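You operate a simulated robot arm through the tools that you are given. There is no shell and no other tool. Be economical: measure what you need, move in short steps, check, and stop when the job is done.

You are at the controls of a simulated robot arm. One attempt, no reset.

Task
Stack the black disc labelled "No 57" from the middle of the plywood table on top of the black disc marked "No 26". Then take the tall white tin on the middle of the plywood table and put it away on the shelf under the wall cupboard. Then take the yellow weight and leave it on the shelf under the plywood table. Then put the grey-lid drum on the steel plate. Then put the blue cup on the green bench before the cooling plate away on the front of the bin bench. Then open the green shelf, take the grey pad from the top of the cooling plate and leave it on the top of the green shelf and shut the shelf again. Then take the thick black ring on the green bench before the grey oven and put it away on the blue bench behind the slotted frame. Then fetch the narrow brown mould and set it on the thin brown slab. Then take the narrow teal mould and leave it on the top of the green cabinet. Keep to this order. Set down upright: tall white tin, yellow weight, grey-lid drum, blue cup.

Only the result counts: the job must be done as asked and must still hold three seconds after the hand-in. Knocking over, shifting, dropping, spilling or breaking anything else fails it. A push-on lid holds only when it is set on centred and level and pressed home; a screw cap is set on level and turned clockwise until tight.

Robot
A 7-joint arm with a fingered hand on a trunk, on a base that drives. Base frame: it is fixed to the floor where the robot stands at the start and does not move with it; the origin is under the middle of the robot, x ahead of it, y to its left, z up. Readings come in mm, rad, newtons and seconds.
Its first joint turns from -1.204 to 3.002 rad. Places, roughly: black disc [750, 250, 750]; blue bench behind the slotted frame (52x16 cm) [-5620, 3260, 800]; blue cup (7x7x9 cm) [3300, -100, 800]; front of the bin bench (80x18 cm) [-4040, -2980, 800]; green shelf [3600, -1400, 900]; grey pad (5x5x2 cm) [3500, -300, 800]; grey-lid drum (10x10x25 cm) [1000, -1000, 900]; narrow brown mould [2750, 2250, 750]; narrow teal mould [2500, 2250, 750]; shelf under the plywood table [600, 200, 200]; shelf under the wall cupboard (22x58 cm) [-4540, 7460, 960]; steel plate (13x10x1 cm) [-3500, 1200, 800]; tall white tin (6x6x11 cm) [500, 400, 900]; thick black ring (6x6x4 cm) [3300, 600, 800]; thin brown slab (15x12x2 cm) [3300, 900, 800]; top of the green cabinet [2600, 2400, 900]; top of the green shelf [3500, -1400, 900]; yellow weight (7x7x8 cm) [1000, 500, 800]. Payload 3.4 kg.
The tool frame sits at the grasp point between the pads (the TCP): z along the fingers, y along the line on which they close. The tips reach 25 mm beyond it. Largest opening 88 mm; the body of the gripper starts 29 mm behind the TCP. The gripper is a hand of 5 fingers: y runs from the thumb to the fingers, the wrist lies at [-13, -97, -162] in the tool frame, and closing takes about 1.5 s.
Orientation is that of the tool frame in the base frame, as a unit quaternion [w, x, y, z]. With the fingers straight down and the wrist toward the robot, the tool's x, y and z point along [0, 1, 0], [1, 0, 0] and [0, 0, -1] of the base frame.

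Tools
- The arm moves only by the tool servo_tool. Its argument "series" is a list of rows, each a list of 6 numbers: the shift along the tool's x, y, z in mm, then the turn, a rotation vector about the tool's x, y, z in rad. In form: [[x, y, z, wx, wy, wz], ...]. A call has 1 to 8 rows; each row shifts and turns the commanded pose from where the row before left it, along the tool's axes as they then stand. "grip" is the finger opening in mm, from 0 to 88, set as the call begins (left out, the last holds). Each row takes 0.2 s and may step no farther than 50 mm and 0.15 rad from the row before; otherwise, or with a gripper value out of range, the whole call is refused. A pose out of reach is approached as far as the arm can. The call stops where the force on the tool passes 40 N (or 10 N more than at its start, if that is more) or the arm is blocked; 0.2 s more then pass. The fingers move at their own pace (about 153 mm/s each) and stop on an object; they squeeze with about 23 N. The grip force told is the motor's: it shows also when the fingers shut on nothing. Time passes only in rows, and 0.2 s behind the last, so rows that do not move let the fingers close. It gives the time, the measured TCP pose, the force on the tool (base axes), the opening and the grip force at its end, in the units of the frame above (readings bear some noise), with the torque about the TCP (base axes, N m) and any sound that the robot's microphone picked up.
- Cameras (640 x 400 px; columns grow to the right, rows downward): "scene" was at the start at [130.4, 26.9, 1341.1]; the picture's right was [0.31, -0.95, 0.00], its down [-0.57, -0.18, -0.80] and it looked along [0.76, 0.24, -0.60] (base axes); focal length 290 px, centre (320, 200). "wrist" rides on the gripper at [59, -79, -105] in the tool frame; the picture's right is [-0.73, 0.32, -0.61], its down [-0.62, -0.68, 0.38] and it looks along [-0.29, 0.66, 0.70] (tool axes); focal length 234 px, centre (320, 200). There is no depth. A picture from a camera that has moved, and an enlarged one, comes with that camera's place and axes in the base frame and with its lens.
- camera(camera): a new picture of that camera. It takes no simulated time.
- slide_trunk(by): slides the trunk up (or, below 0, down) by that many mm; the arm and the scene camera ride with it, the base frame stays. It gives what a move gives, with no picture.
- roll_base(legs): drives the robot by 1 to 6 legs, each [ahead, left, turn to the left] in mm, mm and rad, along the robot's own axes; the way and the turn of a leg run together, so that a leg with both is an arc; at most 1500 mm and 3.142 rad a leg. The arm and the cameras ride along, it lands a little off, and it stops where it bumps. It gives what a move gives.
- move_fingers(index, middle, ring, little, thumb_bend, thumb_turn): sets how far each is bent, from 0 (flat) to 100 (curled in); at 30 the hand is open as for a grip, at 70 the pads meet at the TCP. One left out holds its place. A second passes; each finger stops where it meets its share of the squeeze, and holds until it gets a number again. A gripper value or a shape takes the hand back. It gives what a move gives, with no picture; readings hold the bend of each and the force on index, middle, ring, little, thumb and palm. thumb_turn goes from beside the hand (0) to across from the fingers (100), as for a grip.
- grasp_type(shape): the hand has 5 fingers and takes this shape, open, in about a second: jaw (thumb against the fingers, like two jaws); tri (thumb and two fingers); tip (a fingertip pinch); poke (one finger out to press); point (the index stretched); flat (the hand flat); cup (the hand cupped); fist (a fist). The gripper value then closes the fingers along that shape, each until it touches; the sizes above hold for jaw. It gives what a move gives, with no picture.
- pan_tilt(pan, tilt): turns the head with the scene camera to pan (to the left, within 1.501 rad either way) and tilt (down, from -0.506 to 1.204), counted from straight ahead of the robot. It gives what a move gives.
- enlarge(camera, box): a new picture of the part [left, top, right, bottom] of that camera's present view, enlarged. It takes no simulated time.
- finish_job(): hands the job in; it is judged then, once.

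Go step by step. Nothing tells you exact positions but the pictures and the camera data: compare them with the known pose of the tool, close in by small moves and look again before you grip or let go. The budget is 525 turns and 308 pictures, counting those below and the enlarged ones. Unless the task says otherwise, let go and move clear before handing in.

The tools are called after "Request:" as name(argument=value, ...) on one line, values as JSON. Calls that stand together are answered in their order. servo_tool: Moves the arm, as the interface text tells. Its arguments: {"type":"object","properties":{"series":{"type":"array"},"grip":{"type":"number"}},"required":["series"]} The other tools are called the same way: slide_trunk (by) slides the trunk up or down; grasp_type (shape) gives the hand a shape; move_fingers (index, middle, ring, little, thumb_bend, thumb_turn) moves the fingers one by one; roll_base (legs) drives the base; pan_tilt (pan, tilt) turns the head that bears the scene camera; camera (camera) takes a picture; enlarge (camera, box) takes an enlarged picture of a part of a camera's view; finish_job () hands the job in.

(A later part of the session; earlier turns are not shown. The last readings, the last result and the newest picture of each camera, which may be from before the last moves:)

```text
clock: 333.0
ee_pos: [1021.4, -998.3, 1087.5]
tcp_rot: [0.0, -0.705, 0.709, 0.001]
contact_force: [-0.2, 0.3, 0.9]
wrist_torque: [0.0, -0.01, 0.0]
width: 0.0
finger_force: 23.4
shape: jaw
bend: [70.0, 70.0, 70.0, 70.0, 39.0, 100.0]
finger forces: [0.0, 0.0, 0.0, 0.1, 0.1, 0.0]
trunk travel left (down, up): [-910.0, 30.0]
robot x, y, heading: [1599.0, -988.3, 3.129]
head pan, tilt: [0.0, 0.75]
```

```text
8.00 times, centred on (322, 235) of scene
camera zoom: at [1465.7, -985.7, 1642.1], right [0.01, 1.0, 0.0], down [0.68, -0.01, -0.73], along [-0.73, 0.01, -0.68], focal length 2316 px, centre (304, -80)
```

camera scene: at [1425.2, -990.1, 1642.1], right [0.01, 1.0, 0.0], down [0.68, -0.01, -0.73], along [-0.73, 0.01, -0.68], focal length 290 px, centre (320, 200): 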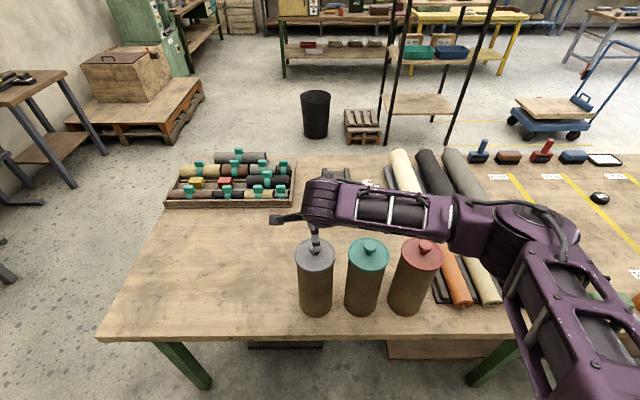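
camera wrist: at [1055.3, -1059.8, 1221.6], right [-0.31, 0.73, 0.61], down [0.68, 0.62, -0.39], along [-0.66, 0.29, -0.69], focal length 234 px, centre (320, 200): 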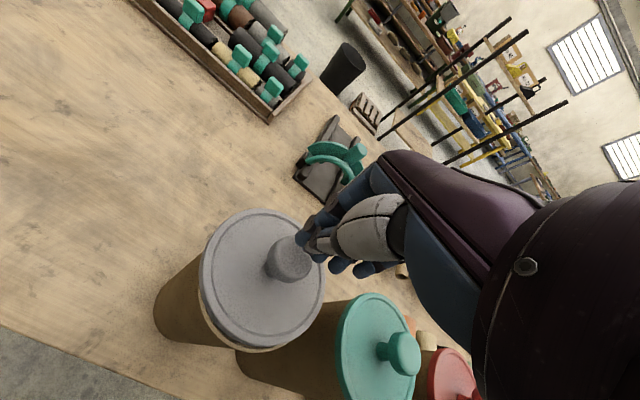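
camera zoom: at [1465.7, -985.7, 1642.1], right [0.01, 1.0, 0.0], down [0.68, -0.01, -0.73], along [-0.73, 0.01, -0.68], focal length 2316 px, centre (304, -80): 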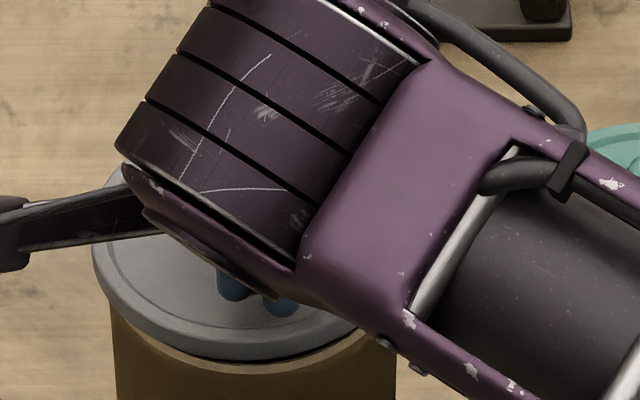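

Fingertips are just above the lid's near part. Pressing.

Request:
servo_tool(series=[[0, 0, 4, 0, 0, 0], [0, 0, 3, 0, 0, 0], [0, 0, 0, 0, 0, 0]])

Request:
servo_tool(series=[[0, 0, 3, 0, 0, 0], [0, 0, 0, 0, 0, 0]])

Request:
servo_tool(series=[[0, 0, 3, 0, 0, 0], [0, 0, 0, 0, 0, 0]])

```text
clock: 333.8
ee_pos: [1019.4, -997.6, 1081.3]
tcp_rot: [-0.001, -0.704, 0.71, 0.0]
contact_force: [-1.3, 1.2, 8.6]
wrist_torque: [0.0, 0.03, 0.03]
width: 0.2
finger_force: 23.0
shape: jaw
bend: [70.0, 70.0, 70.0, 70.0, 39.0, 100.0]
finger forces: [0.0, 0.0, 0.0, 0.1, 0.0, 0.1]
trunk travel left (down, up): [-910.0, 30.0]
robot x, y, heading: [1597.6, -984.4, 3.132]
head pan, tilt: [0.0, 0.75]
```

```text
clock: 334.4
ee_pos: [1021.2, -997.1, 1081.5]
tcp_rot: [-0.003, -0.704, 0.71, 0.001]
contact_force: [-4.5, 2.1, 26.6]
wrist_torque: [-0.11, 0.31, -0.07]
width: 0.0
finger_force: 22.4
shape: jaw
bend: [70.0, 70.0, 70.0, 70.0, 39.0, 100.0]
finger forces: [38.6, 0.1, 0.0, 0.0, 0.0, 0.0]
trunk travel left (down, up): [-910.0, 30.0]
robot x, y, heading: [1602.1, -987.8, 3.13]
head pan, tilt: [0.0, 0.75]
```

```text
clock: 334.9
ee_pos: [1018.1, -999.1, 1081.1]
tcp_rot: [-0.007, -0.705, 0.709, 0.002]
contact_force: [4.5, 0.4, 16.1]
wrist_torque: [0.0, -0.1, -0.02]
width: 0.1
finger_force: 23.1
shape: jaw
bend: [70.0, 70.0, 70.0, 70.0, 39.0, 100.0]
finger forces: [27.4, 0.2, 0.0, 0.0, 0.1, 0.0]
trunk travel left (down, up): [-910.0, 30.0]
robot x, y, heading: [1601.8, -990.5, 3.13]
head pan, tilt: [0.0, 0.75]
stopped in row 2: the force on the tool passed its limit (the readings are from after the stop); the commanded pose is now the measured one
```

Request:
servo_tool(series=[[0, 0, 2.5, 0, 0, 0], [0, 0, 0, 0, 0, 0]])

Request:
servo_tool(series=[[0, 0, 1.5, 0, 0, 0], [0, 0, 0, 0, 0, 0]])

Request:
enlarge(camera="scene", box=[290, 210, 354, 260])

```text
clock: 335.5
ee_pos: [1021.3, -999.0, 1080.6]
tcp_rot: [-0.01, -0.705, 0.709, 0.005]
contact_force: [-5.3, 1.7, 31.9]
wrist_torque: [-0.14, 0.23, -0.03]
width: 0.4
finger_force: 23.0
shape: jaw
bend: [70.0, 70.0, 70.0, 70.0, 39.0, 100.0]
finger forces: [44.0, 0.0, 0.0, 0.0, 0.0, 0.0]
trunk travel left (down, up): [-910.0, 30.0]
robot x, y, heading: [1599.6, -985.9, 3.126]
head pan, tilt: [0.0, 0.75]
```

```text
clock: 336.1
ee_pos: [1020.6, -998.3, 1080.6]
tcp_rot: [-0.009, -0.705, 0.709, 0.006]
contact_force: [-5.5, 1.3, 40.1]
wrist_torque: [-0.13, 0.24, -0.02]
width: 0.0
finger_force: 23.4
shape: jaw
bend: [70.0, 70.0, 70.0, 70.0, 39.0, 100.0]
finger forces: [51.7, 0.4, 0.0, 0.0, 0.0, 0.0]
trunk travel left (down, up): [-910.0, 30.0]
robot x, y, heading: [1597.8, -990.0, 3.128]
head pan, tilt: [0.0, 0.75]
```

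```text
8.00 times, centred on (322, 235) of scene
camera zoom: at [1472.9, -985.1, 1642.9], right [0.01, 1.0, 0.0], down [0.68, -0.01, -0.73], along [-0.73, 0.01, -0.68], focal length 2316 px, centre (304, -80)
```

zoom: 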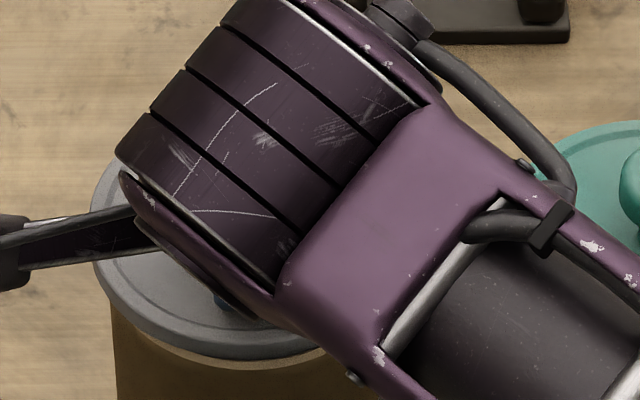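

No snap: the lid is probably a few mm off centre toward −x. I'll re-grip the knob, lift slightly, recentre using the original pose (985,−993,1076), and press again.

Request:
servo_tool(series=[[0, 0, -10, 0, 0, 0], [0, 0, -30, 0.02, -0.005, 0], [0, 0, -30, 0, 0, 0], [0, 20, 0, 0, 0, 0], [0, 16, 0, 0, 0, 0]])

Request:
servo_tool(series=[[-4, 0, 0, 0, 0, 0], [0, 0, 0, 0, 0, 0], [0, 0, 0, 0, 0, 0], [0, 0, 0, 0, 0, 0], [0, 0, 0, 0, 0, 0]], grip=88)

Request:
enlarge(camera="wrist", box=[120, 150, 370, 350])

Request:
enlarge(camera="scene", box=[280, 190, 376, 265])

```text
clock: 337.3
ee_pos: [982.7, -999.3, 1143.3]
tcp_rot: [0.005, -0.705, 0.71, -0.004]
contact_force: [0.9, -0.7, -0.8]
wrist_torque: [-0.01, 0.0, -0.02]
width: 0.0
finger_force: 23.2
shape: jaw
bend: [70.0, 70.0, 70.0, 70.0, 40.0, 100.0]
finger forces: [0.0, 0.1, 0.0, 0.0, 0.0, 0.0]
trunk travel left (down, up): [-910.0, 30.0]
robot x, y, heading: [1600.9, -987.1, 3.133]
head pan, tilt: [0.0, 0.75]
```

```text
clock: 338.5
ee_pos: [981.6, -994.0, 1144.1]
tcp_rot: [0.005, -0.705, 0.709, -0.004]
contact_force: [-0.4, 0.0, 0.0]
wrist_torque: [0.0, 0.01, 0.02]
width: 87.5
finger_force: 0.1
shape: jaw
bend: [30.0, 30.0, 30.0, 30.0, 30.0, 98.0]
finger forces: [0.1, 0.0, 0.0, 0.1, 0.0, 0.1]
trunk travel left (down, up): [-910.0, 30.0]
robot x, y, heading: [1596.3, -983.1, 3.129]
head pan, tilt: [0.0, 0.75]
```

```text
2.00 times, centred on (245, 250) of wrist
camera zoom: at [1060.5, -1054.4, 1248.9], right [-0.33, 0.73, 0.6], down [0.69, 0.62, -0.37], along [-0.65, 0.3, -0.7], focal length 468 px, centre (470, 100)
```

zoom: 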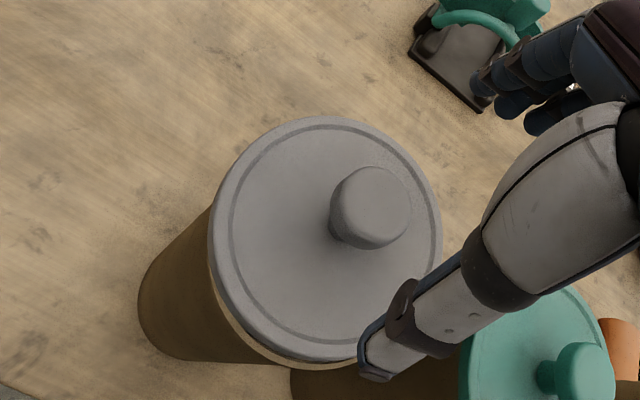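

```text
5.33 times, centred on (328, 228) of scene
camera zoom: at [1465.7, -985.7, 1642.1], right [0.01, 1.0, 0.0], down [0.68, -0.01, -0.73], along [-0.73, 0.01, -0.68], focal length 1544 px, centre (277, 53)
```

zoom: 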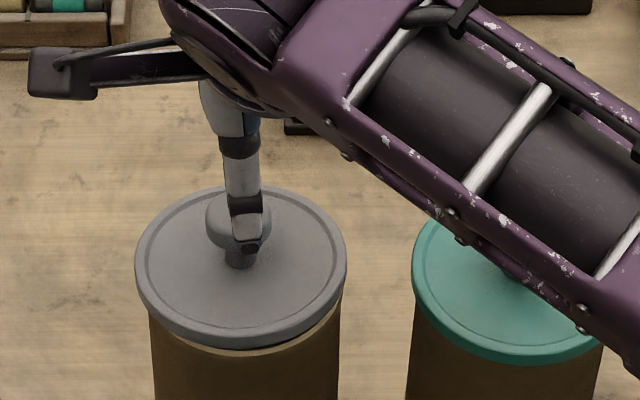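

Request:
servo_tool(series=[[0, -2, 20, -0.012, 0, 0], [0, 0, 20, 0, 0, 0], [0, 0, 15, 0, 0, 0], [0, 0, 7, 0, 0, 0], [0, 0, 0, 0, 0, 0]])

Request:
servo_tool(series=[[0, 0, 3, 0, 0, 0], [0, 0, 0, 0, 0, 0], [0, 0, 0, 0, 0, 0]])

Request:
enlarge(camera="wrist", box=[170, 150, 370, 350])

```text
clock: 339.7
ee_pos: [984.6, -992.6, 1082.8]
tcp_rot: [0.001, -0.704, 0.71, 0.001]
contact_force: [0.4, -0.4, -0.2]
wrist_torque: [0.01, -0.01, 0.0]
width: 87.5
finger_force: 0.1
shape: jaw
bend: [30.0, 30.0, 30.0, 30.0, 30.0, 98.0]
finger forces: [0.1, 0.1, 0.1, 0.0, 0.5, 0.1]
trunk travel left (down, up): [-910.0, 30.0]
robot x, y, heading: [1603.5, -991.0, 3.131]
head pan, tilt: [0.0, 0.75]
```

```text
clock: 340.5
ee_pos: [984.8, -993.2, 1079.4]
tcp_rot: [0.0, -0.706, 0.709, 0.0]
contact_force: [-1.0, 0.4, 3.4]
wrist_torque: [-0.02, -0.12, 0.02]
width: 87.8
finger_force: 0.1
shape: jaw
bend: [30.0, 30.0, 30.0, 30.0, 29.0, 98.0]
finger forces: [0.1, 0.7, 0.1, 0.0, 2.4, 0.0]
trunk travel left (down, up): [-910.0, 30.0]
robot x, y, heading: [1600.2, -985.5, 3.13]
head pan, tilt: [0.0, 0.75]
```

```text
2.00 times, centred on (270, 250) of wrist
camera zoom: at [1064.2, -1054.1, 1183.6], right [-0.32, 0.73, 0.61], down [0.68, 0.62, -0.38], along [-0.66, 0.29, -0.7], focal length 468 px, centre (420, 100)
```

zoom: 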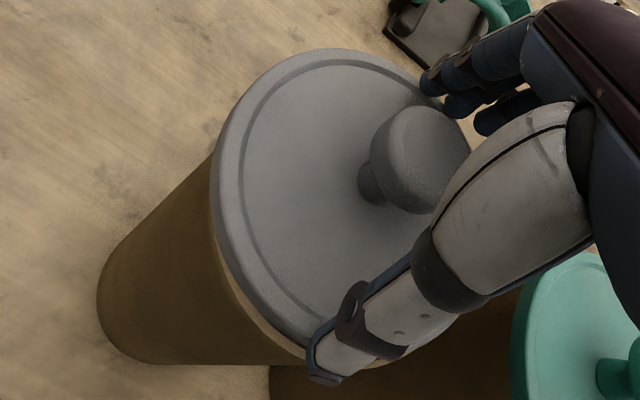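

The lid is laterally near home but its near side is high. I'll grip the knob and press down while tilting the near side down slightly.

Request:
servo_tool(series=[[0, 0, -2, 0, 0, 0], [0, 0, 0, 0, 0, 0], [0, 0, 0, 0, 0, 0], [0, 0, 0, 0, 0, 0], [0, 0, 0, 0, 0, 0], [0, 0, 0, 0, 0, 0], [0, 0, 0, 0, 0, 0], [0, 0, 0, 0, 0, 0]], grip=0)

Request:
servo_tool(series=[[0, 0, -4, 0, 0, 0], [0, 0, -4, 0, 0, 0], [0, 0, -4, 0, 0, 0], [0, 0, 0, 0, 0, 0]])

Request:
enlarge(camera="wrist", box=[170, 150, 370, 350])

Request:
enlarge(camera="scene", box=[280, 190, 376, 265])

```text
clock: 342.3
ee_pos: [983.9, -992.7, 1081.3]
tcp_rot: [0.001, -0.704, 0.71, 0.001]
contact_force: [0.1, 1.4, 0.8]
wrist_torque: [-0.01, 0.04, -0.02]
width: 16.2
finger_force: 23.2
shape: jaw
bend: [70.0, 70.0, 70.0, 70.0, 71.0, 100.0]
finger forces: [42.1, 1.2, 0.1, 0.1, 31.7, 0.0]
trunk travel left (down, up): [-910.0, 30.0]
robot x, y, heading: [1599.2, -986.5, 3.131]
head pan, tilt: [0.0, 0.75]
```

```text
clock: 343.3
ee_pos: [984.9, -993.2, 1093.5]
tcp_rot: [0.001, -0.705, 0.709, 0.001]
contact_force: [0.7, 0.1, -0.7]
wrist_torque: [-0.03, -0.02, -0.01]
width: 16.5
finger_force: 23.4
shape: jaw
bend: [70.0, 70.0, 70.0, 70.0, 71.0, 100.0]
finger forces: [40.3, 1.1, 0.0, 0.1, 30.3, 0.1]
trunk travel left (down, up): [-910.0, 30.0]
robot x, y, heading: [1605.9, -988.2, 3.131]
head pan, tilt: [0.0, 0.75]
```

```text
2.00 times, centred on (270, 250) of wrist
camera zoom: at [1063.9, -1054.2, 1197.1], right [-0.32, 0.73, 0.61], down [0.69, 0.62, -0.38], along [-0.65, 0.3, -0.7], focal length 468 px, centre (420, 100)
```

zoom: 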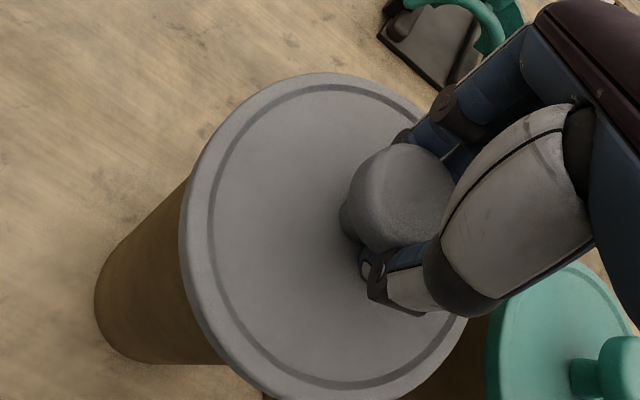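

```text
5.33 times, centred on (328, 228) of scene
camera zoom: at [1465.6, -985.7, 1642.1], right [0.01, 1.0, 0.0], down [0.68, -0.01, -0.73], along [-0.73, 0.01, -0.68], focal length 1544 px, centre (277, 53)
```

zoom: 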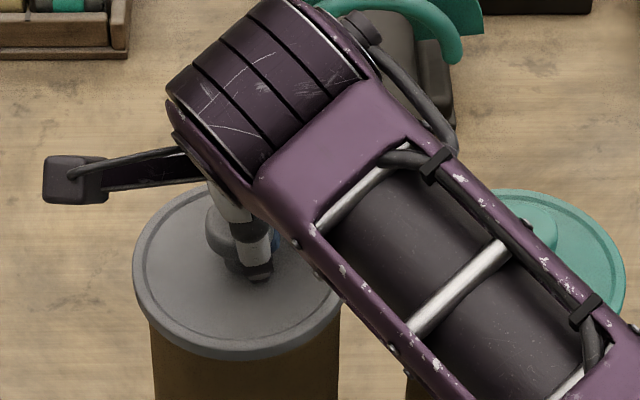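

It now looks flush with the body. I'll open, rise, and inspect from above and then level.

Request:
servo_tool(series=[[0, 0, 0, 0, 0, 0], [0, 0, 0, 0, 0, 0], [0, 0, 0, 0, 0, 0], [0, 0, 0, 0, 0, 0], [0, 0, 0, 0, 0, 0]], grip=88)

Request:
servo_tool(series=[[0, 0, -20, 0, 0, 0], [0, 0, -40, 0, 0, 0], [0, 0, 0, 0, 0, 0]])

Request:
enlarge(camera="wrist", box=[120, 150, 370, 350])

Request:
enlarge(camera="scene", box=[280, 190, 376, 265])

```text
clock: 344.5
ee_pos: [984.7, -993.9, 1093.1]
tcp_rot: [0.001, -0.704, 0.71, 0.0]
contact_force: [-0.4, 0.9, -0.2]
wrist_torque: [-0.01, 0.02, 0.01]
width: 87.7
finger_force: 0.1
shape: jaw
bend: [30.0, 30.0, 30.0, 30.0, 30.0, 98.0]
finger forces: [0.1, 0.0, 0.1, 0.0, 0.0, 0.1]
trunk travel left (down, up): [-910.0, 30.0]
robot x, y, heading: [1599.5, -987.2, 3.132]
head pan, tilt: [0.0, 0.75]
```

```text
clock: 345.3
ee_pos: [983.7, -995.3, 1153.2]
tcp_rot: [0.001, -0.705, 0.709, 0.0]
contact_force: [0.8, -0.2, -0.1]
wrist_torque: [0.02, 0.02, 0.0]
width: 87.6
finger_force: 0.0
shape: jaw
bend: [30.0, 30.0, 30.0, 30.0, 30.0, 98.0]
finger forces: [0.1, 0.0, 0.0, 0.1, 0.1, 0.0]
trunk travel left (down, up): [-910.0, 30.0]
robot x, y, heading: [1600.8, -985.5, 3.131]
head pan, tilt: [0.0, 0.75]
```

```text
2.00 times, centred on (245, 250) of wrist
camera zoom: at [1062.7, -1054.5, 1256.8], right [-0.32, 0.73, 0.61], down [0.69, 0.62, -0.38], along [-0.65, 0.3, -0.7], focal length 468 px, centre (470, 100)
```

zoom: 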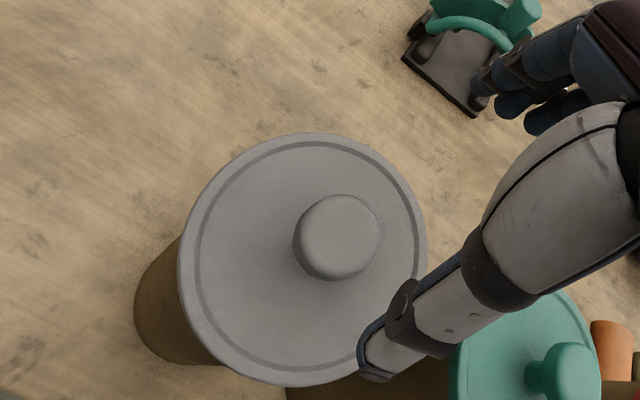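

```text
5.33 times, centred on (328, 228) of scene
camera zoom: at [1465.3, -985.1, 1642.0], right [0.01, 1.0, 0.0], down [0.68, -0.01, -0.73], along [-0.73, 0.01, -0.68], focal length 1544 px, centre (277, 53)
```

zoom: 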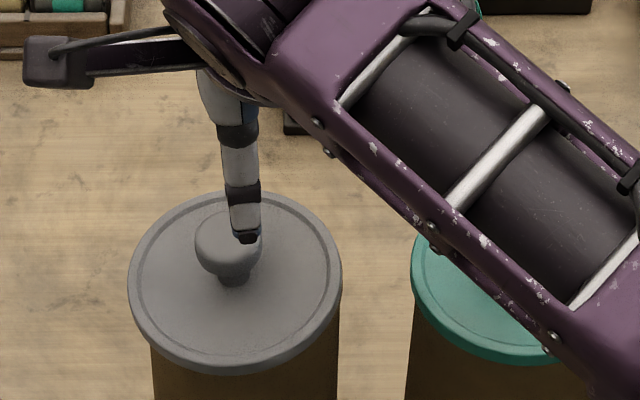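

The lid is loose, offset by about (+6,−5) from home by both cameras. I'll grip the knob so closing brings it back in x, slide it +5 in y, release, then press from above.

Request:
servo_tool(series=[[4, -11.5, 20, 0, 0, 0], [0, 0, 30, 0, 0, 0], [0, 0, 15, 0, 0, 0], [0, 0, 6, 0, 0, 0], [0, 0, 0, 0, 0, 0]])

Request:
enlarge(camera="wrist", box=[170, 150, 370, 350])

```text
clock: 346.5
ee_pos: [996.2, -998.7, 1082.6]
tcp_rot: [0.0, -0.705, 0.709, 0.0]
contact_force: [-0.2, -0.4, 0.0]
wrist_torque: [0.02, 0.03, -0.02]
width: 87.9
finger_force: 0.1
shape: jaw
bend: [30.0, 30.0, 30.0, 30.0, 30.0, 98.0]
finger forces: [0.0, 0.5, 0.0, 0.0, 0.1, 0.0]
trunk travel left (down, up): [-910.0, 30.0]
robot x, y, heading: [1600.5, -988.7, 3.136]
head pan, tilt: [0.0, 0.75]
```

```text
2.00 times, centred on (270, 250) of wrist
camera zoom: at [1075.2, -1058.6, 1186.3], right [-0.32, 0.73, 0.61], down [0.69, 0.62, -0.38], along [-0.66, 0.29, -0.7], focal length 468 px, centre (420, 100)
```

zoom: 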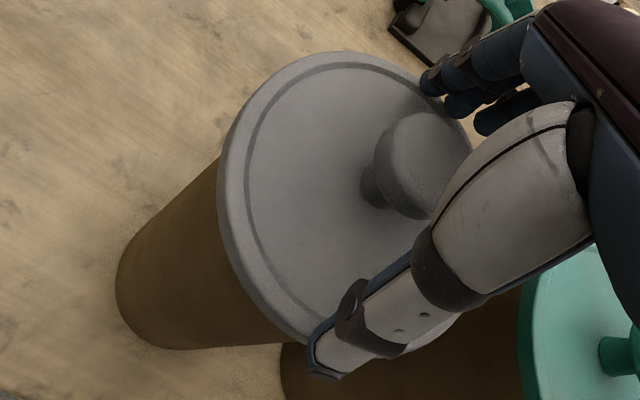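

Request:
servo_tool(series=[[0, 0, 3.5, 0, 0, 0], [0, 0, 0, 0, 0, 0]])

Request:
servo_tool(series=[[0, 0, 0, 0, 0, 0], [0, 0, 0, 0, 0, 0], [0, 0, 0, 0, 0, 0], [0, 0, 0, 0, 0, 0], [0, 0, 0, 0, 0, 0], [0, 0, 0, 0, 0, 0], [0, 0, 0, 0, 0, 0], [0, 0, 0, 0, 0, 0]], grip=12)

Request:
enlarge(camera="wrist", box=[170, 150, 370, 350])

Request:
enlarge(camera="scene", box=[280, 190, 376, 265])

```text
clock: 347.1
ee_pos: [997.1, -998.9, 1081.6]
tcp_rot: [-0.001, -0.705, 0.709, 0.002]
contact_force: [0.8, 0.2, 10.8]
wrist_torque: [0.06, 0.52, 0.01]
width: 87.4
finger_force: 0.0
shape: jaw
bend: [30.0, 30.0, 30.0, 30.0, 30.0, 98.0]
finger forces: [0.1, 9.9, 0.1, 0.0, 0.0, 0.0]
trunk travel left (down, up): [-910.0, 30.0]
robot x, y, heading: [1600.1, -990.1, 3.133]
head pan, tilt: [0.0, 0.75]
```

```text
clock: 348.9
ee_pos: [998.0, -998.5, 1079.7]
tcp_rot: [0.0, -0.705, 0.71, 0.002]
contact_force: [0.7, -0.6, 14.3]
wrist_torque: [-0.13, 0.6, -0.06]
width: 23.7
finger_force: 23.2
shape: jaw
bend: [75.0, 75.0, 59.0, 56.0, 80.0, 100.0]
finger forces: [34.5, 0.0, 0.0, 0.1, 18.6, 0.0]
trunk travel left (down, up): [-910.0, 30.0]
robot x, y, heading: [1600.7, -988.5, 3.133]
head pan, tilt: [0.0, 0.75]
```

```text
2.00 times, centred on (270, 250) of wrist
camera zoom: at [1077.8, -1058.5, 1184.3], right [-0.32, 0.73, 0.61], down [0.68, 0.62, -0.38], along [-0.66, 0.29, -0.69], focal length 468 px, centre (420, 100)
```

zoom: 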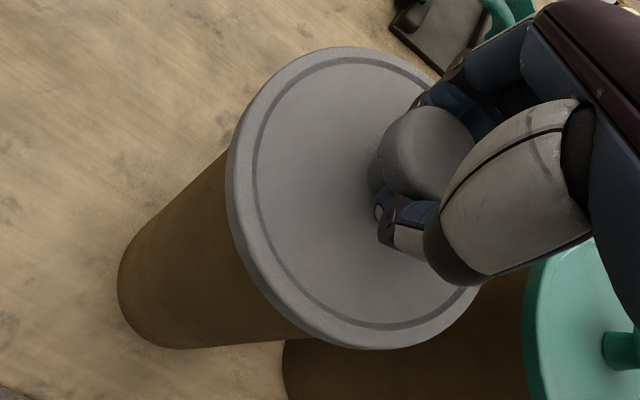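

```text
5.33 times, centred on (328, 228) of scene
camera zoom: at [1469.6, -985.6, 1642.5], right [0.01, 1.0, 0.0], down [0.68, -0.01, -0.73], along [-0.73, 0.01, -0.68], focal length 1544 px, centre (277, 53)
```

zoom: 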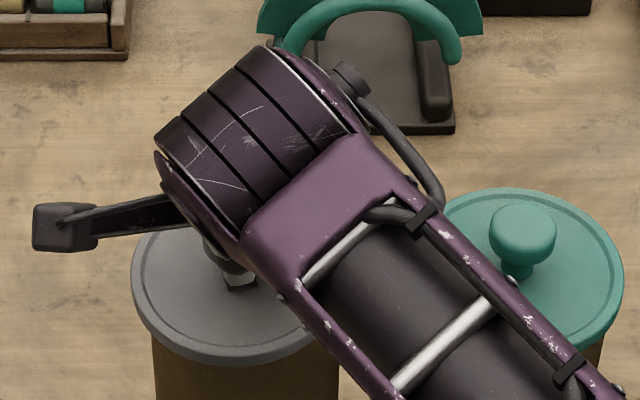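

The knob is gripped; by comparison with the first home image the lid is about (+10,−2) off. I'll raise 4 mm and shift toward the original grip pose.

Request:
servo_tool(series=[[0, 0, -5, 0, 0, 0], [-1.5, 4, 0, 0, 0, 0], [-1.5, 4, 0, 0, 0, 0], [-1, 3.5, 0, 0, 0, 0], [0, 0, 0, 0, 0, 0]])

Request:
enlarge(camera="wrist", box=[170, 150, 370, 350])

Request:
enlarge(camera="scene", box=[280, 190, 376, 265])

```text
clock: 350.1
ee_pos: [984.8, -994.1, 1082.9]
tcp_rot: [0.001, -0.704, 0.71, 0.0]
contact_force: [-0.8, 0.4, -0.4]
wrist_torque: [0.01, 0.02, -0.02]
width: 22.6
finger_force: 22.5
shape: jaw
bend: [75.0, 75.0, 59.0, 56.0, 80.0, 100.0]
finger forces: [22.8, 0.3, 0.1, 0.0, 15.3, 0.0]
trunk travel left (down, up): [-910.0, 30.0]
robot x, y, heading: [1600.9, -985.2, 3.131]
head pan, tilt: [0.0, 0.75]
```

```text
2.00 times, centred on (270, 250) of wrist
camera zoom: at [1063.5, -1053.7, 1187.3], right [-0.32, 0.73, 0.61], down [0.69, 0.62, -0.38], along [-0.65, 0.3, -0.7], focal length 468 px, centre (420, 100)
```

zoom: 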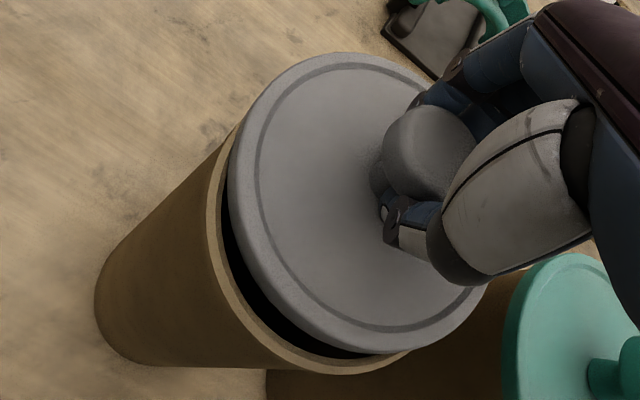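

```text
5.33 times, centred on (328, 228) of scene
camera zoom: at [1465.6, -985.8, 1642.1], right [0.01, 1.0, 0.0], down [0.68, -0.01, -0.73], along [-0.73, 0.01, -0.68], focal length 1544 px, centre (277, 53)
```

zoom: 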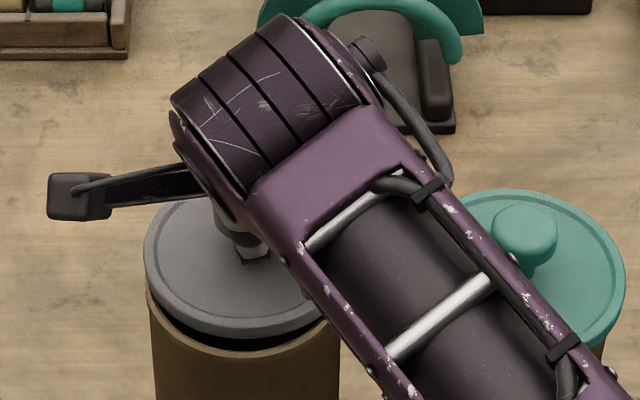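

The lid is now held just above the body; the images say it needs about +5.5 in x and −3 in y. Shift and recheck.

Request:
servo_tool(series=[[1.5, -3, 0, 0, 0, 0], [1.5, -2.5, 0, 0, 0, 0], [0, 0, 0, 0, 0, 0]])

Request:
enlarge(camera="wrist", box=[170, 150, 370, 350])

Request:
enlarge(camera="scene", box=[285, 200, 365, 262])

```text
clock: 350.9
ee_pos: [989.7, -996.9, 1083.3]
tcp_rot: [0.001, -0.704, 0.71, 0.0]
contact_force: [0.9, -0.2, 0.4]
wrist_torque: [0.01, -0.01, -0.02]
width: 22.9
finger_force: 22.8
shape: jaw
bend: [75.0, 75.0, 59.0, 56.0, 80.0, 100.0]
finger forces: [22.6, 0.3, 0.0, 0.0, 15.3, 0.0]
trunk travel left (down, up): [-910.0, 30.0]
robot x, y, heading: [1597.0, -986.8, 3.127]
head pan, tilt: [0.0, 0.75]
```

```text
2.00 times, centred on (270, 250) of wrist
camera zoom: at [1069.1, -1056.9, 1187.6], right [-0.32, 0.73, 0.61], down [0.69, 0.62, -0.38], along [-0.65, 0.29, -0.7], focal length 468 px, centre (420, 100)
```

zoom: 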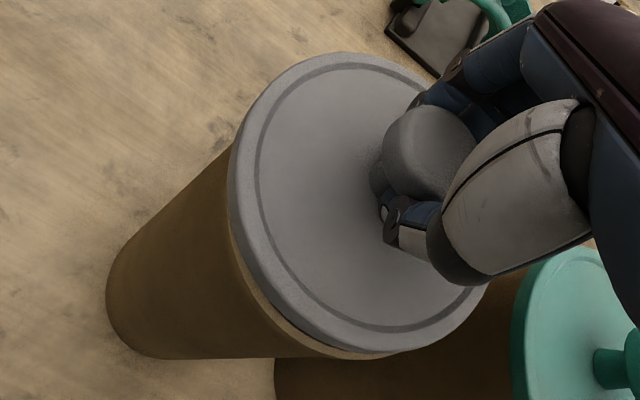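

```text
6.45 times, centred on (325, 231) of scene
camera zoom: at [1465.5, -985.7, 1642.1], right [0.01, 1.0, 0.0], down [0.68, -0.01, -0.73], along [-0.73, 0.01, -0.68], focal length 1868 px, centre (288, 0)
```

zoom: 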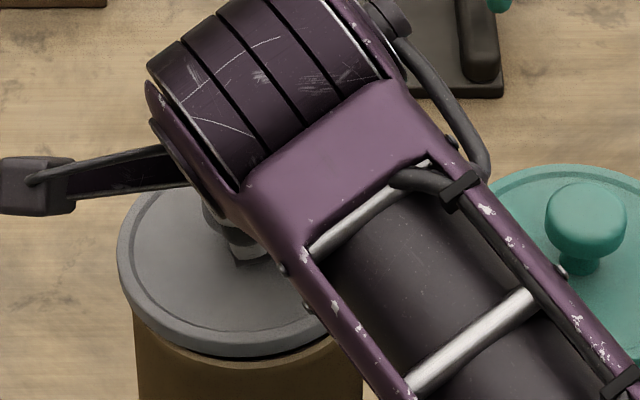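

Close. Two more mm in x, then lower and press.

Request:
servo_tool(series=[[0, -2, 0, 0, 0, 0], [0, 0, 3, 0, 0, 0], [0, 0, 3, 0, 0, 0], [0, 0, 0, 0, 0, 0]])

Request:
enlarge(camera="wrist", box=[170, 150, 370, 350])

Request:
enlarge(camera="scene", box=[285, 200, 365, 262])

```text
clock: 351.9
ee_pos: [992.1, -996.4, 1078.1]
tcp_rot: [0.0, -0.704, 0.71, 0.0]
contact_force: [-0.7, -0.3, 2.5]
wrist_torque: [-0.04, -0.06, -0.04]
width: 22.8
finger_force: 22.2
shape: jaw
bend: [75.0, 75.0, 59.0, 56.0, 80.0, 100.0]
finger forces: [25.1, 0.4, 0.0, 0.0, 14.6, 0.0]
trunk travel left (down, up): [-910.0, 30.0]
robot x, y, heading: [1602.1, -985.8, 3.129]
head pan, tilt: [0.0, 0.75]
```

```text
2.00 times, centred on (270, 250) of wrist
camera zoom: at [1071.2, -1056.7, 1181.8], right [-0.32, 0.73, 0.61], down [0.69, 0.62, -0.38], along [-0.66, 0.3, -0.7], focal length 468 px, centre (420, 100)
```

zoom: 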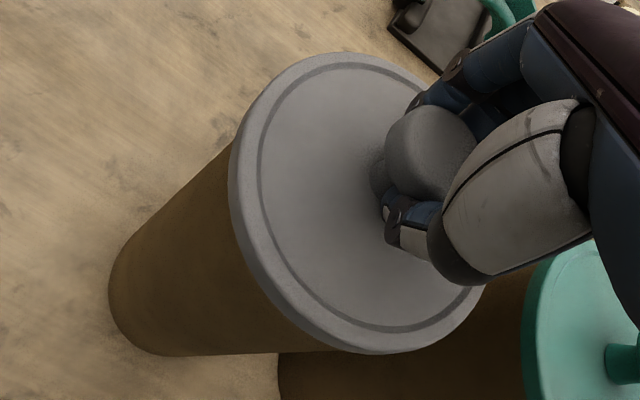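

```text
6.45 times, centred on (325, 231) of scene
camera zoom: at [1465.7, -985.5, 1642.1], right [0.01, 1.0, 0.0], down [0.68, -0.01, -0.73], along [-0.73, 0.01, -0.68], focal length 1868 px, centre (288, 0)
```

zoom: 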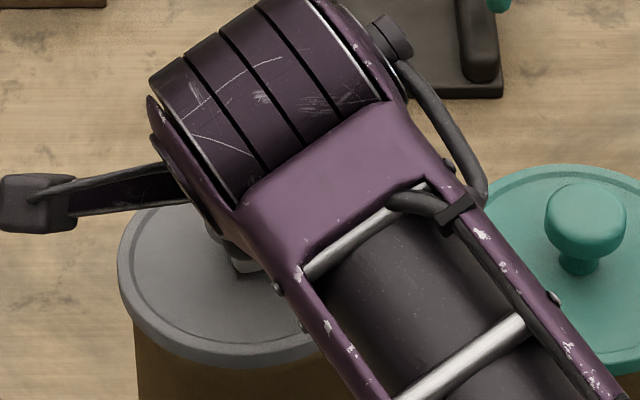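

Very close to home now. Press down.

Request:
servo_tool(series=[[0, 0, 3, 0, 0, 0], [0, 0, 0, 0, 0, 0]])

Request:
servo_tool(series=[[0, 0, 3, 0, 0, 0], [0, 0, 0, 0, 0, 0]])

Request:
enlarge(camera="wrist", box=[170, 150, 370, 350])

```text
clock: 352.5
ee_pos: [991.0, -995.4, 1076.2]
tcp_rot: [-0.002, -0.704, 0.71, 0.003]
contact_force: [-5.1, 1.8, 16.6]
wrist_torque: [-0.15, 0.22, -0.02]
width: 22.5
finger_force: 22.8
shape: jaw
bend: [75.0, 58.0, 59.0, 56.0, 81.0, 100.0]
finger forces: [35.3, 0.7, 0.1, 0.1, 14.9, 0.0]
trunk travel left (down, up): [-910.0, 30.0]
robot x, y, heading: [1601.1, -983.1, 3.129]
head pan, tilt: [0.0, 0.75]
```

```text
clock: 353.1
ee_pos: [994.4, -996.9, 1076.0]
tcp_rot: [-0.004, -0.706, 0.708, 0.004]
contact_force: [-7.6, 3.8, 32.6]
wrist_torque: [-0.23, 0.54, -0.08]
width: 23.5
finger_force: 22.7
shape: jaw
bend: [76.0, 58.0, 59.0, 56.0, 82.0, 100.0]
finger forces: [44.9, 1.0, 0.1, 0.0, 16.2, 0.0]
trunk travel left (down, up): [-910.0, 30.0]
robot x, y, heading: [1602.3, -985.2, 3.131]
head pan, tilt: [0.0, 0.75]
```

```text
2.00 times, centred on (270, 250) of wrist
camera zoom: at [1073.9, -1056.6, 1180.2], right [-0.31, 0.73, 0.61], down [0.68, 0.62, -0.39], along [-0.66, 0.29, -0.69], focal length 468 px, centre (420, 100)
```

zoom: 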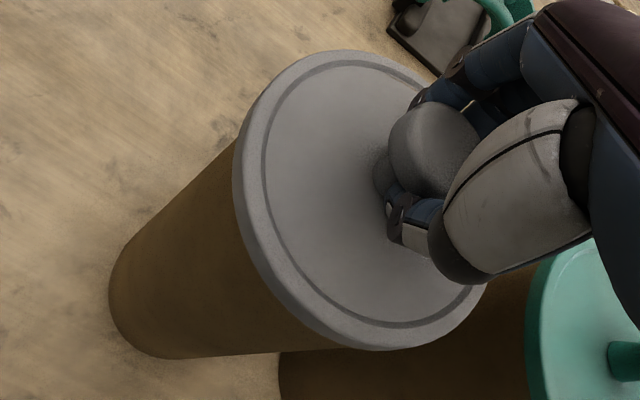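

Released pressure and inspect: is it home?

Request:
servo_tool(series=[[0, 0, -5, 0, 0, 0], [0, 0, 0, 0, 0, 0]])

Request:
servo_tool(series=[[0, 0, 0, 0, 0, 0], [0, 0, 0, 0, 0, 0], [0, 0, 0, 0, 0, 0], [0, 0, 0, 0, 0, 0], [0, 0, 0, 0, 0, 0]], grip=88)

Request:
servo_tool(series=[[0, 0, -10, 0, 0, 0], [0, 0, -25, 0, 0, 0], [0, 0, -40, 0, 0, 0], [0, 0, 0, 0, 0, 0]])

Request:
enlarge(camera="wrist", box=[120, 150, 370, 350])

Request:
enlarge(camera="scene", box=[280, 190, 376, 265])

```text
clock: 353.7
ee_pos: [992.8, -996.6, 1078.0]
tcp_rot: [0.001, -0.704, 0.71, 0.001]
contact_force: [-3.6, 1.4, 17.6]
wrist_torque: [-0.16, 0.34, -0.04]
width: 23.2
finger_force: 23.1
shape: jaw
bend: [75.0, 58.0, 59.0, 56.0, 81.0, 100.0]
finger forces: [36.2, 0.7, 0.0, 0.0, 14.6, 0.0]
trunk travel left (down, up): [-910.0, 30.0]
robot x, y, heading: [1600.1, -988.8, 3.135]
head pan, tilt: [0.0, 0.75]
```

```text
clock: 354.9
ee_pos: [993.2, -996.2, 1082.3]
tcp_rot: [-0.004, -0.705, 0.709, 0.004]
contact_force: [-9.1, 1.8, 37.8]
wrist_torque: [-0.09, -0.32, -0.03]
width: 56.1
finger_force: 0.0
shape: jaw
bend: [30.0, 30.0, 30.0, 30.0, 56.0, 100.0]
finger forces: [0.1, 0.0, 0.0, 0.1, 52.4, 0.1]
trunk travel left (down, up): [-910.0, 30.0]
robot x, y, heading: [1601.8, -987.1, 3.131]
head pan, tilt: [0.0, 0.75]
```

```text
clock: 356.1
ee_pos: [987.0, -967.7, 1145.3]
tcp_rot: [0.018, -0.693, 0.72, 0.018]
contact_force: [0.0, -0.1, -0.1]
wrist_torque: [-0.03, 0.03, 0.02]
width: 87.9
finger_force: 0.0
shape: jaw
bend: [30.0, 30.0, 30.0, 30.0, 30.0, 98.0]
finger forces: [0.0, 0.1, 0.0, 0.1, 0.0, 0.0]
trunk travel left (down, up): [-910.0, 30.0]
robot x, y, heading: [1602.6, -986.4, 3.13]
head pan, tilt: [0.0, 0.75]
stopped in row 4: the arm was blocked; the commanded pose is now the measured one
```

```text
2.00 times, centred on (245, 250) of wrist
camera zoom: at [1064.3, -1035.0, 1246.5], right [-0.3, 0.71, 0.64], down [0.71, 0.61, -0.35], along [-0.64, 0.35, -0.68], focal length 468 px, centre (470, 100)
```

zoom: 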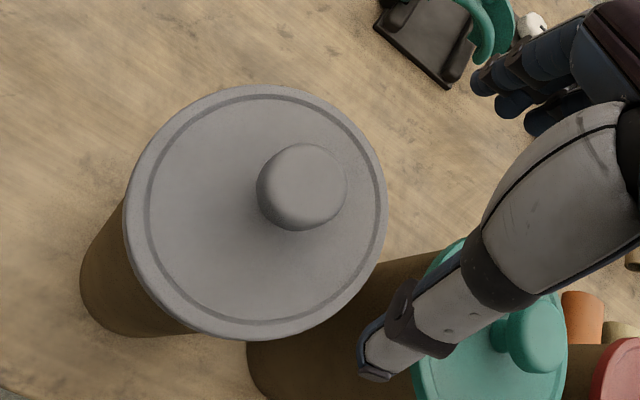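

```text
5.33 times, centred on (328, 228) of scene
camera zoom: at [1466.1, -985.8, 1642.1], right [0.01, 1.0, 0.0], down [0.68, -0.01, -0.73], along [-0.73, 0.01, -0.68], focal length 1544 px, centre (277, 53)
```

zoom: 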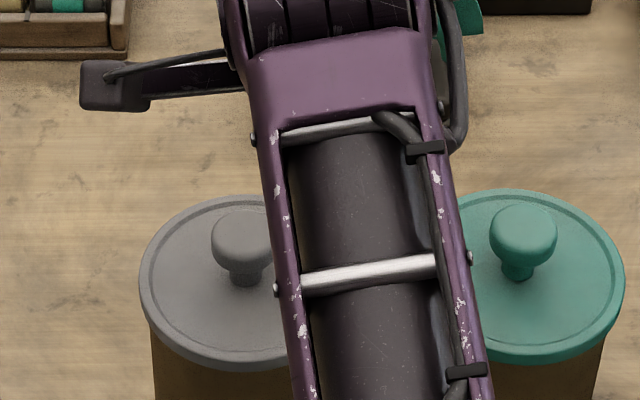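

Releasing snagged the knob and jolted the arm, but by the wrist camera the lid is now only about 3 mm from home. I'll restore the hand's pose first.

Request:
servo_tool(series=[[0, 0, -15, 0, 0.0255, -0.0163], [0, 0, 0, 0, 0.0255, -0.0163], [15, 0, 0, 0, 0, 0], [15, -2, 0, 0, 0, 0], [0, 0, 0, 0, 0, 0]])

Request:
camera(camera="scene")

Request:
enlarge(camera="wrist", box=[120, 150, 370, 350])

```text
clock: 357.5
ee_pos: [976.3, -959.9, 1163.3]
tcp_rot: [0.009, -0.687, 0.726, 0.023]
contact_force: [-0.9, 0.2, 0.4]
wrist_torque: [-0.02, -0.01, 0.03]
width: 88.1
finger_force: 0.1
shape: jaw
bend: [30.0, 30.0, 30.0, 30.0, 30.0, 98.0]
finger forces: [0.0, 0.0, 0.1, 0.1, 0.0, 0.1]
trunk travel left (down, up): [-910.0, 30.0]
robot x, y, heading: [1602.0, -989.5, 3.128]
head pan, tilt: [0.0, 0.75]
stopped in row 5: the arm was blocked; the commanded pose is now the measured one
```

```text
171 pictures are left
camera scene: at [1465.5, -985.4, 1642.1], right [0.01, 1.0, 0.0], down [0.68, -0.01, -0.73], along [-0.73, 0.01, -0.68], focal length 290 px, centre (320, 200)
```

scene: 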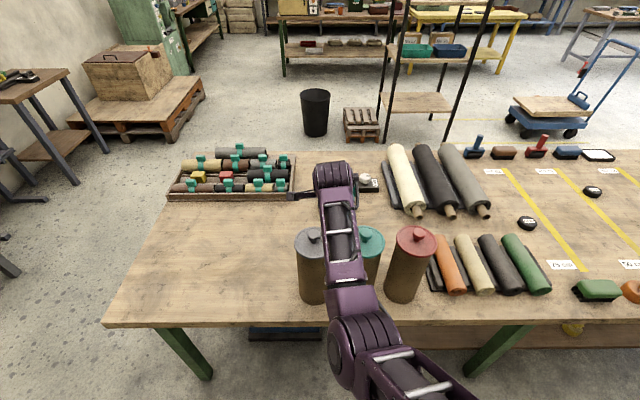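

```text
2.00 times, centred on (245, 250) of wrist
camera zoom: at [1054.3, -1027.6, 1263.0], right [-0.27, 0.71, 0.64], down [0.71, 0.6, -0.37], along [-0.65, 0.36, -0.67], focal length 468 px, centre (470, 100)
```

zoom: 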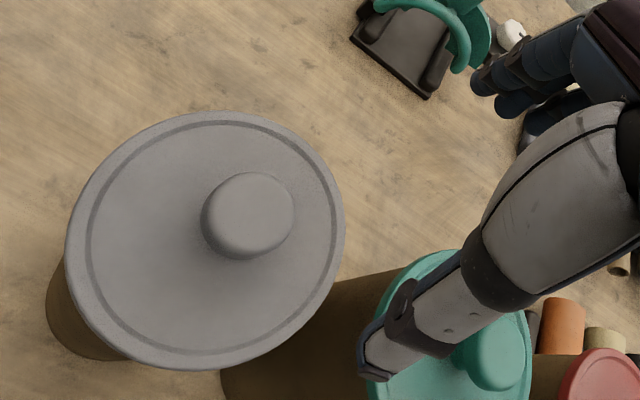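

The arm is at its reach limit here. I'll retract a little and move the base 100 mm closer.

Request:
servo_tool(series=[[0, -30, -10, 0, 0, 0], [0, -40, 0, 0, 0, 0], [10, -30, 0, 0.0, 0.02, -0.03], [10, 0, 0, 0.0, 0.02, -0.02], [0, 0, 0, 0, 0, 0]])

Request:
roll_base(legs=[[90, 0, 0]])

Request:
enlarge(camera="wrist", box=[120, 150, 370, 350])

```text
clock: 358.4
ee_pos: [1019.5, -898.0, 1130.9]
tcp_rot: [0.033, -0.668, 0.739, 0.077]
contact_force: [0.7, -1.2, 0.8]
wrist_torque: [-0.03, -0.01, 0.01]
width: 87.9
finger_force: 0.0
shape: jaw
bend: [30.0, 30.0, 30.0, 30.0, 30.0, 98.0]
finger forces: [0.0, 0.0, 0.0, 0.0, 0.0, 0.0]
out of reach, approached as far as the arm can: row 1, 2, 3
trunk travel left (down, up): [-910.0, 30.0]
robot x, y, heading: [1603.1, -986.8, 3.131]
head pan, tilt: [0.0, 0.75]
stopped in row 4: the arm was blocked; the commanded pose is now the measured one
```

```text
clock: 359.5
ee_pos: [930.2, -896.8, 1132.5]
tcp_rot: [0.032, -0.669, 0.739, 0.075]
contact_force: [-0.4, -0.3, 0.6]
wrist_torque: [-0.02, 0.03, 0.03]
width: 87.8
finger_force: 0.0
shape: jaw
bend: [30.0, 30.0, 30.0, 30.0, 30.0, 98.0]
finger forces: [0.0, 0.0, 0.1, 0.1, 0.0, 0.1]
trunk travel left (down, up): [-910.0, 30.0]
robot x, y, heading: [1513.6, -985.5, 3.129]
head pan, tilt: [0.0, 0.75]
```

```text
2.00 times, centred on (245, 250) of wrist
camera zoom: at [1009.2, -979.7, 1220.5], right [-0.21, 0.65, 0.73], down [0.72, 0.61, -0.33], along [-0.66, 0.45, -0.6], focal length 468 px, centre (470, 100)
```

zoom: 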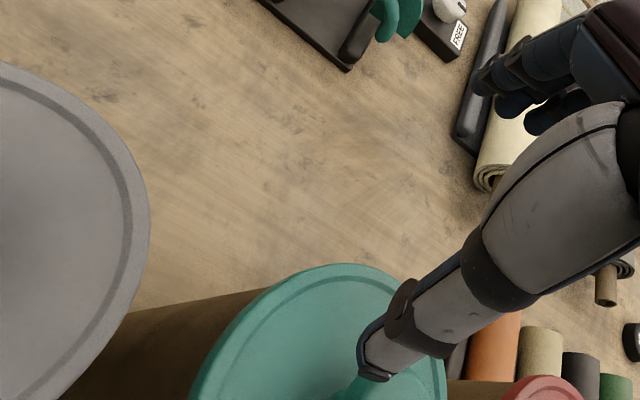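

Request:
camera(camera="scene")

```text
168 pictures are left
camera scene: at [1377.4, -984.7, 1642.2], right [0.01, 1.0, 0.0], down [0.68, -0.01, -0.73], along [-0.73, 0.01, -0.68], focal length 290 px, centre (320, 200)
```

scene: 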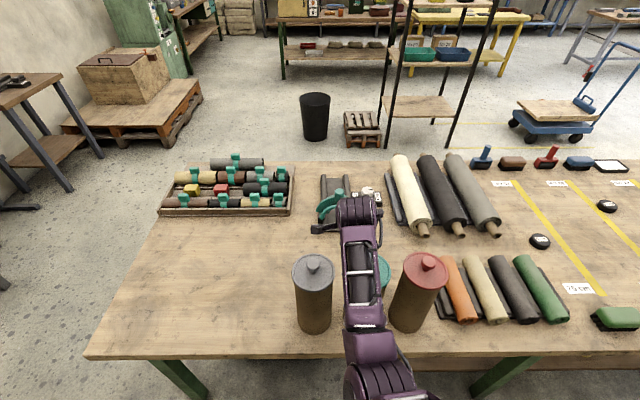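

I'll raise the trunk the last 30 mm and back straight out, then restore the arm's posture in free space.

Request:
slide_trunk(by=30)

Request:
roll_base(legs=[[-450, 0, 0]])

Request:
camera(camera="scene")

```text
clock: 360.2
ee_pos: [928.8, -896.2, 1160.1]
tcp_rot: [0.032, -0.668, 0.74, 0.075]
contact_force: [-0.4, 0.1, -0.1]
wrist_torque: [0.01, 0.02, -0.01]
width: 87.6
finger_force: 0.0
shape: jaw
bend: [30.0, 30.0, 30.0, 30.0, 30.0, 98.0]
finger forces: [0.0, 0.1, 0.0, 0.1, 0.1, 0.0]
trunk travel left (down, up): [-940.0, 0.0]
robot x, y, heading: [1510.6, -989.2, 3.134]
head pan, tilt: [0.0, 0.75]
```

```text
clock: 362.9
ee_pos: [1379.8, -902.6, 1160.9]
tcp_rot: [0.032, -0.669, 0.739, 0.074]
contact_force: [-0.9, -0.8, 0.0]
wrist_torque: [0.01, 0.03, 0.01]
width: 87.7
finger_force: 0.1
shape: jaw
bend: [30.0, 30.0, 30.0, 30.0, 30.0, 98.0]
finger forces: [0.0, 0.0, 0.1, 0.0, 0.0, 0.1]
trunk travel left (down, up): [-940.0, 0.0]
robot x, y, heading: [1963.9, -989.4, 3.132]
head pan, tilt: [0.0, 0.75]
```

```text
167 pictures are left
camera scene: at [1826.5, -989.1, 1672.0], right [0.01, 1.0, 0.0], down [0.68, -0.01, -0.73], along [-0.73, 0.01, -0.68], focal length 290 px, centre (320, 200)
```

scene: 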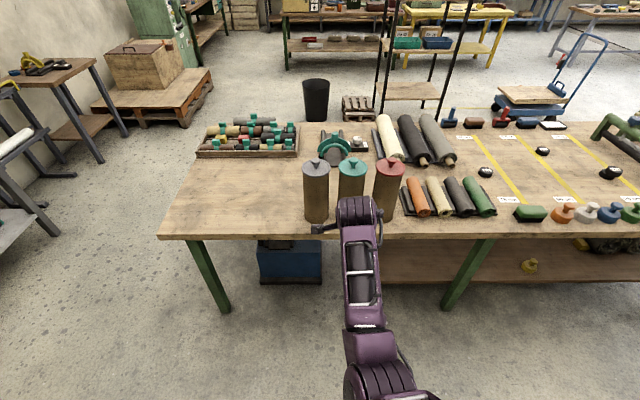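

Request:
servo_tool(series=[[0, -40, 0, 0, 0, 0], [0, -40, 0, 0.03, 0.075, -0.047], [0, -30, 0, 0.03, 0.075, -0.047], [20, -20, 0, 0, 0, 0], [30, 0, 0, 0, 0, 0], [30, 0, 0, 0, 0, 0], [0, 0, 0, 0, 0, 0]])

Request:
camera(camera="scene")

```text
clock: 363.5
ee_pos: [1395.3, -836.7, 1218.8]
tcp_rot: [0.008, -0.647, 0.745, 0.16]
contact_force: [0.2, 0.6, -0.1]
wrist_torque: [0.0, 0.02, -0.01]
width: 87.9
finger_force: 0.1
shape: jaw
bend: [30.0, 30.0, 30.0, 30.0, 30.0, 98.0]
finger forces: [0.1, 0.0, 0.0, 0.0, 0.0, 0.0]
out of reach, approached as far as the arm can: row 2
trunk travel left (down, up): [-940.0, 0.0]
robot x, y, heading: [1962.1, -995.5, 3.131]
head pan, tilt: [0.0, 0.75]
stopped in row 2: the arm was blocked; the commanded pose is now the measured one
```

```text
166 pictures are left
camera scene: at [1827.9, -988.7, 1672.1], right [0.01, 1.0, 0.0], down [0.68, -0.01, -0.73], along [-0.73, 0.01, -0.68], focal length 290 px, centre (320, 200)
```

scene: 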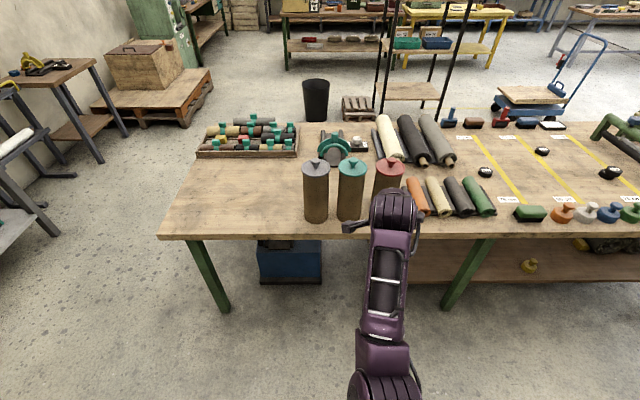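

The arm seems stuck nearly straight at an elbow limit. I'll try swinging it left with small steps to free it.

Request:
servo_tool(series=[[30, 0, 0, 0, 0, 0], [30, 0, 0, 0, 0, 0], [0, 0, 0, 0, 0, 0]])

Request:
servo_tool(series=[[0, 0, 30, 0, 0, 0], [0, 0, 30, 0, 0, 0], [0, 0, 0, 0, 0, 0]])

```text
clock: 364.5
ee_pos: [1378.2, -848.5, 1212.8]
tcp_rot: [0.031, -0.628, 0.752, 0.199]
contact_force: [-0.5, -0.4, 0.3]
wrist_torque: [-0.03, 0.0, 0.01]
width: 87.7
finger_force: 0.0
shape: jaw
bend: [30.0, 30.0, 30.0, 30.0, 30.0, 98.0]
finger forces: [0.0, 0.0, 0.0, 0.0, 0.0, 0.1]
trunk travel left (down, up): [-940.0, 0.0]
robot x, y, heading: [1961.9, -990.9, 3.137]
head pan, tilt: [0.0, 0.75]
stopped in row 3: the arm was blocked; the commanded pose is now the measured one
```

```text
clock: 365.3
ee_pos: [1365.9, -833.6, 1155.3]
tcp_rot: [0.03, -0.629, 0.751, 0.197]
contact_force: [-0.2, 0.9, 0.1]
wrist_torque: [0.03, 0.0, -0.02]
width: 87.8
finger_force: 0.2
shape: jaw
bend: [30.0, 30.0, 30.0, 30.0, 30.0, 98.0]
finger forces: [0.0, 0.0, 0.0, 0.1, 0.0, 0.1]
trunk travel left (down, up): [-940.0, 0.0]
robot x, y, heading: [1962.3, -990.2, 3.129]
head pan, tilt: [0.0, 0.75]
```

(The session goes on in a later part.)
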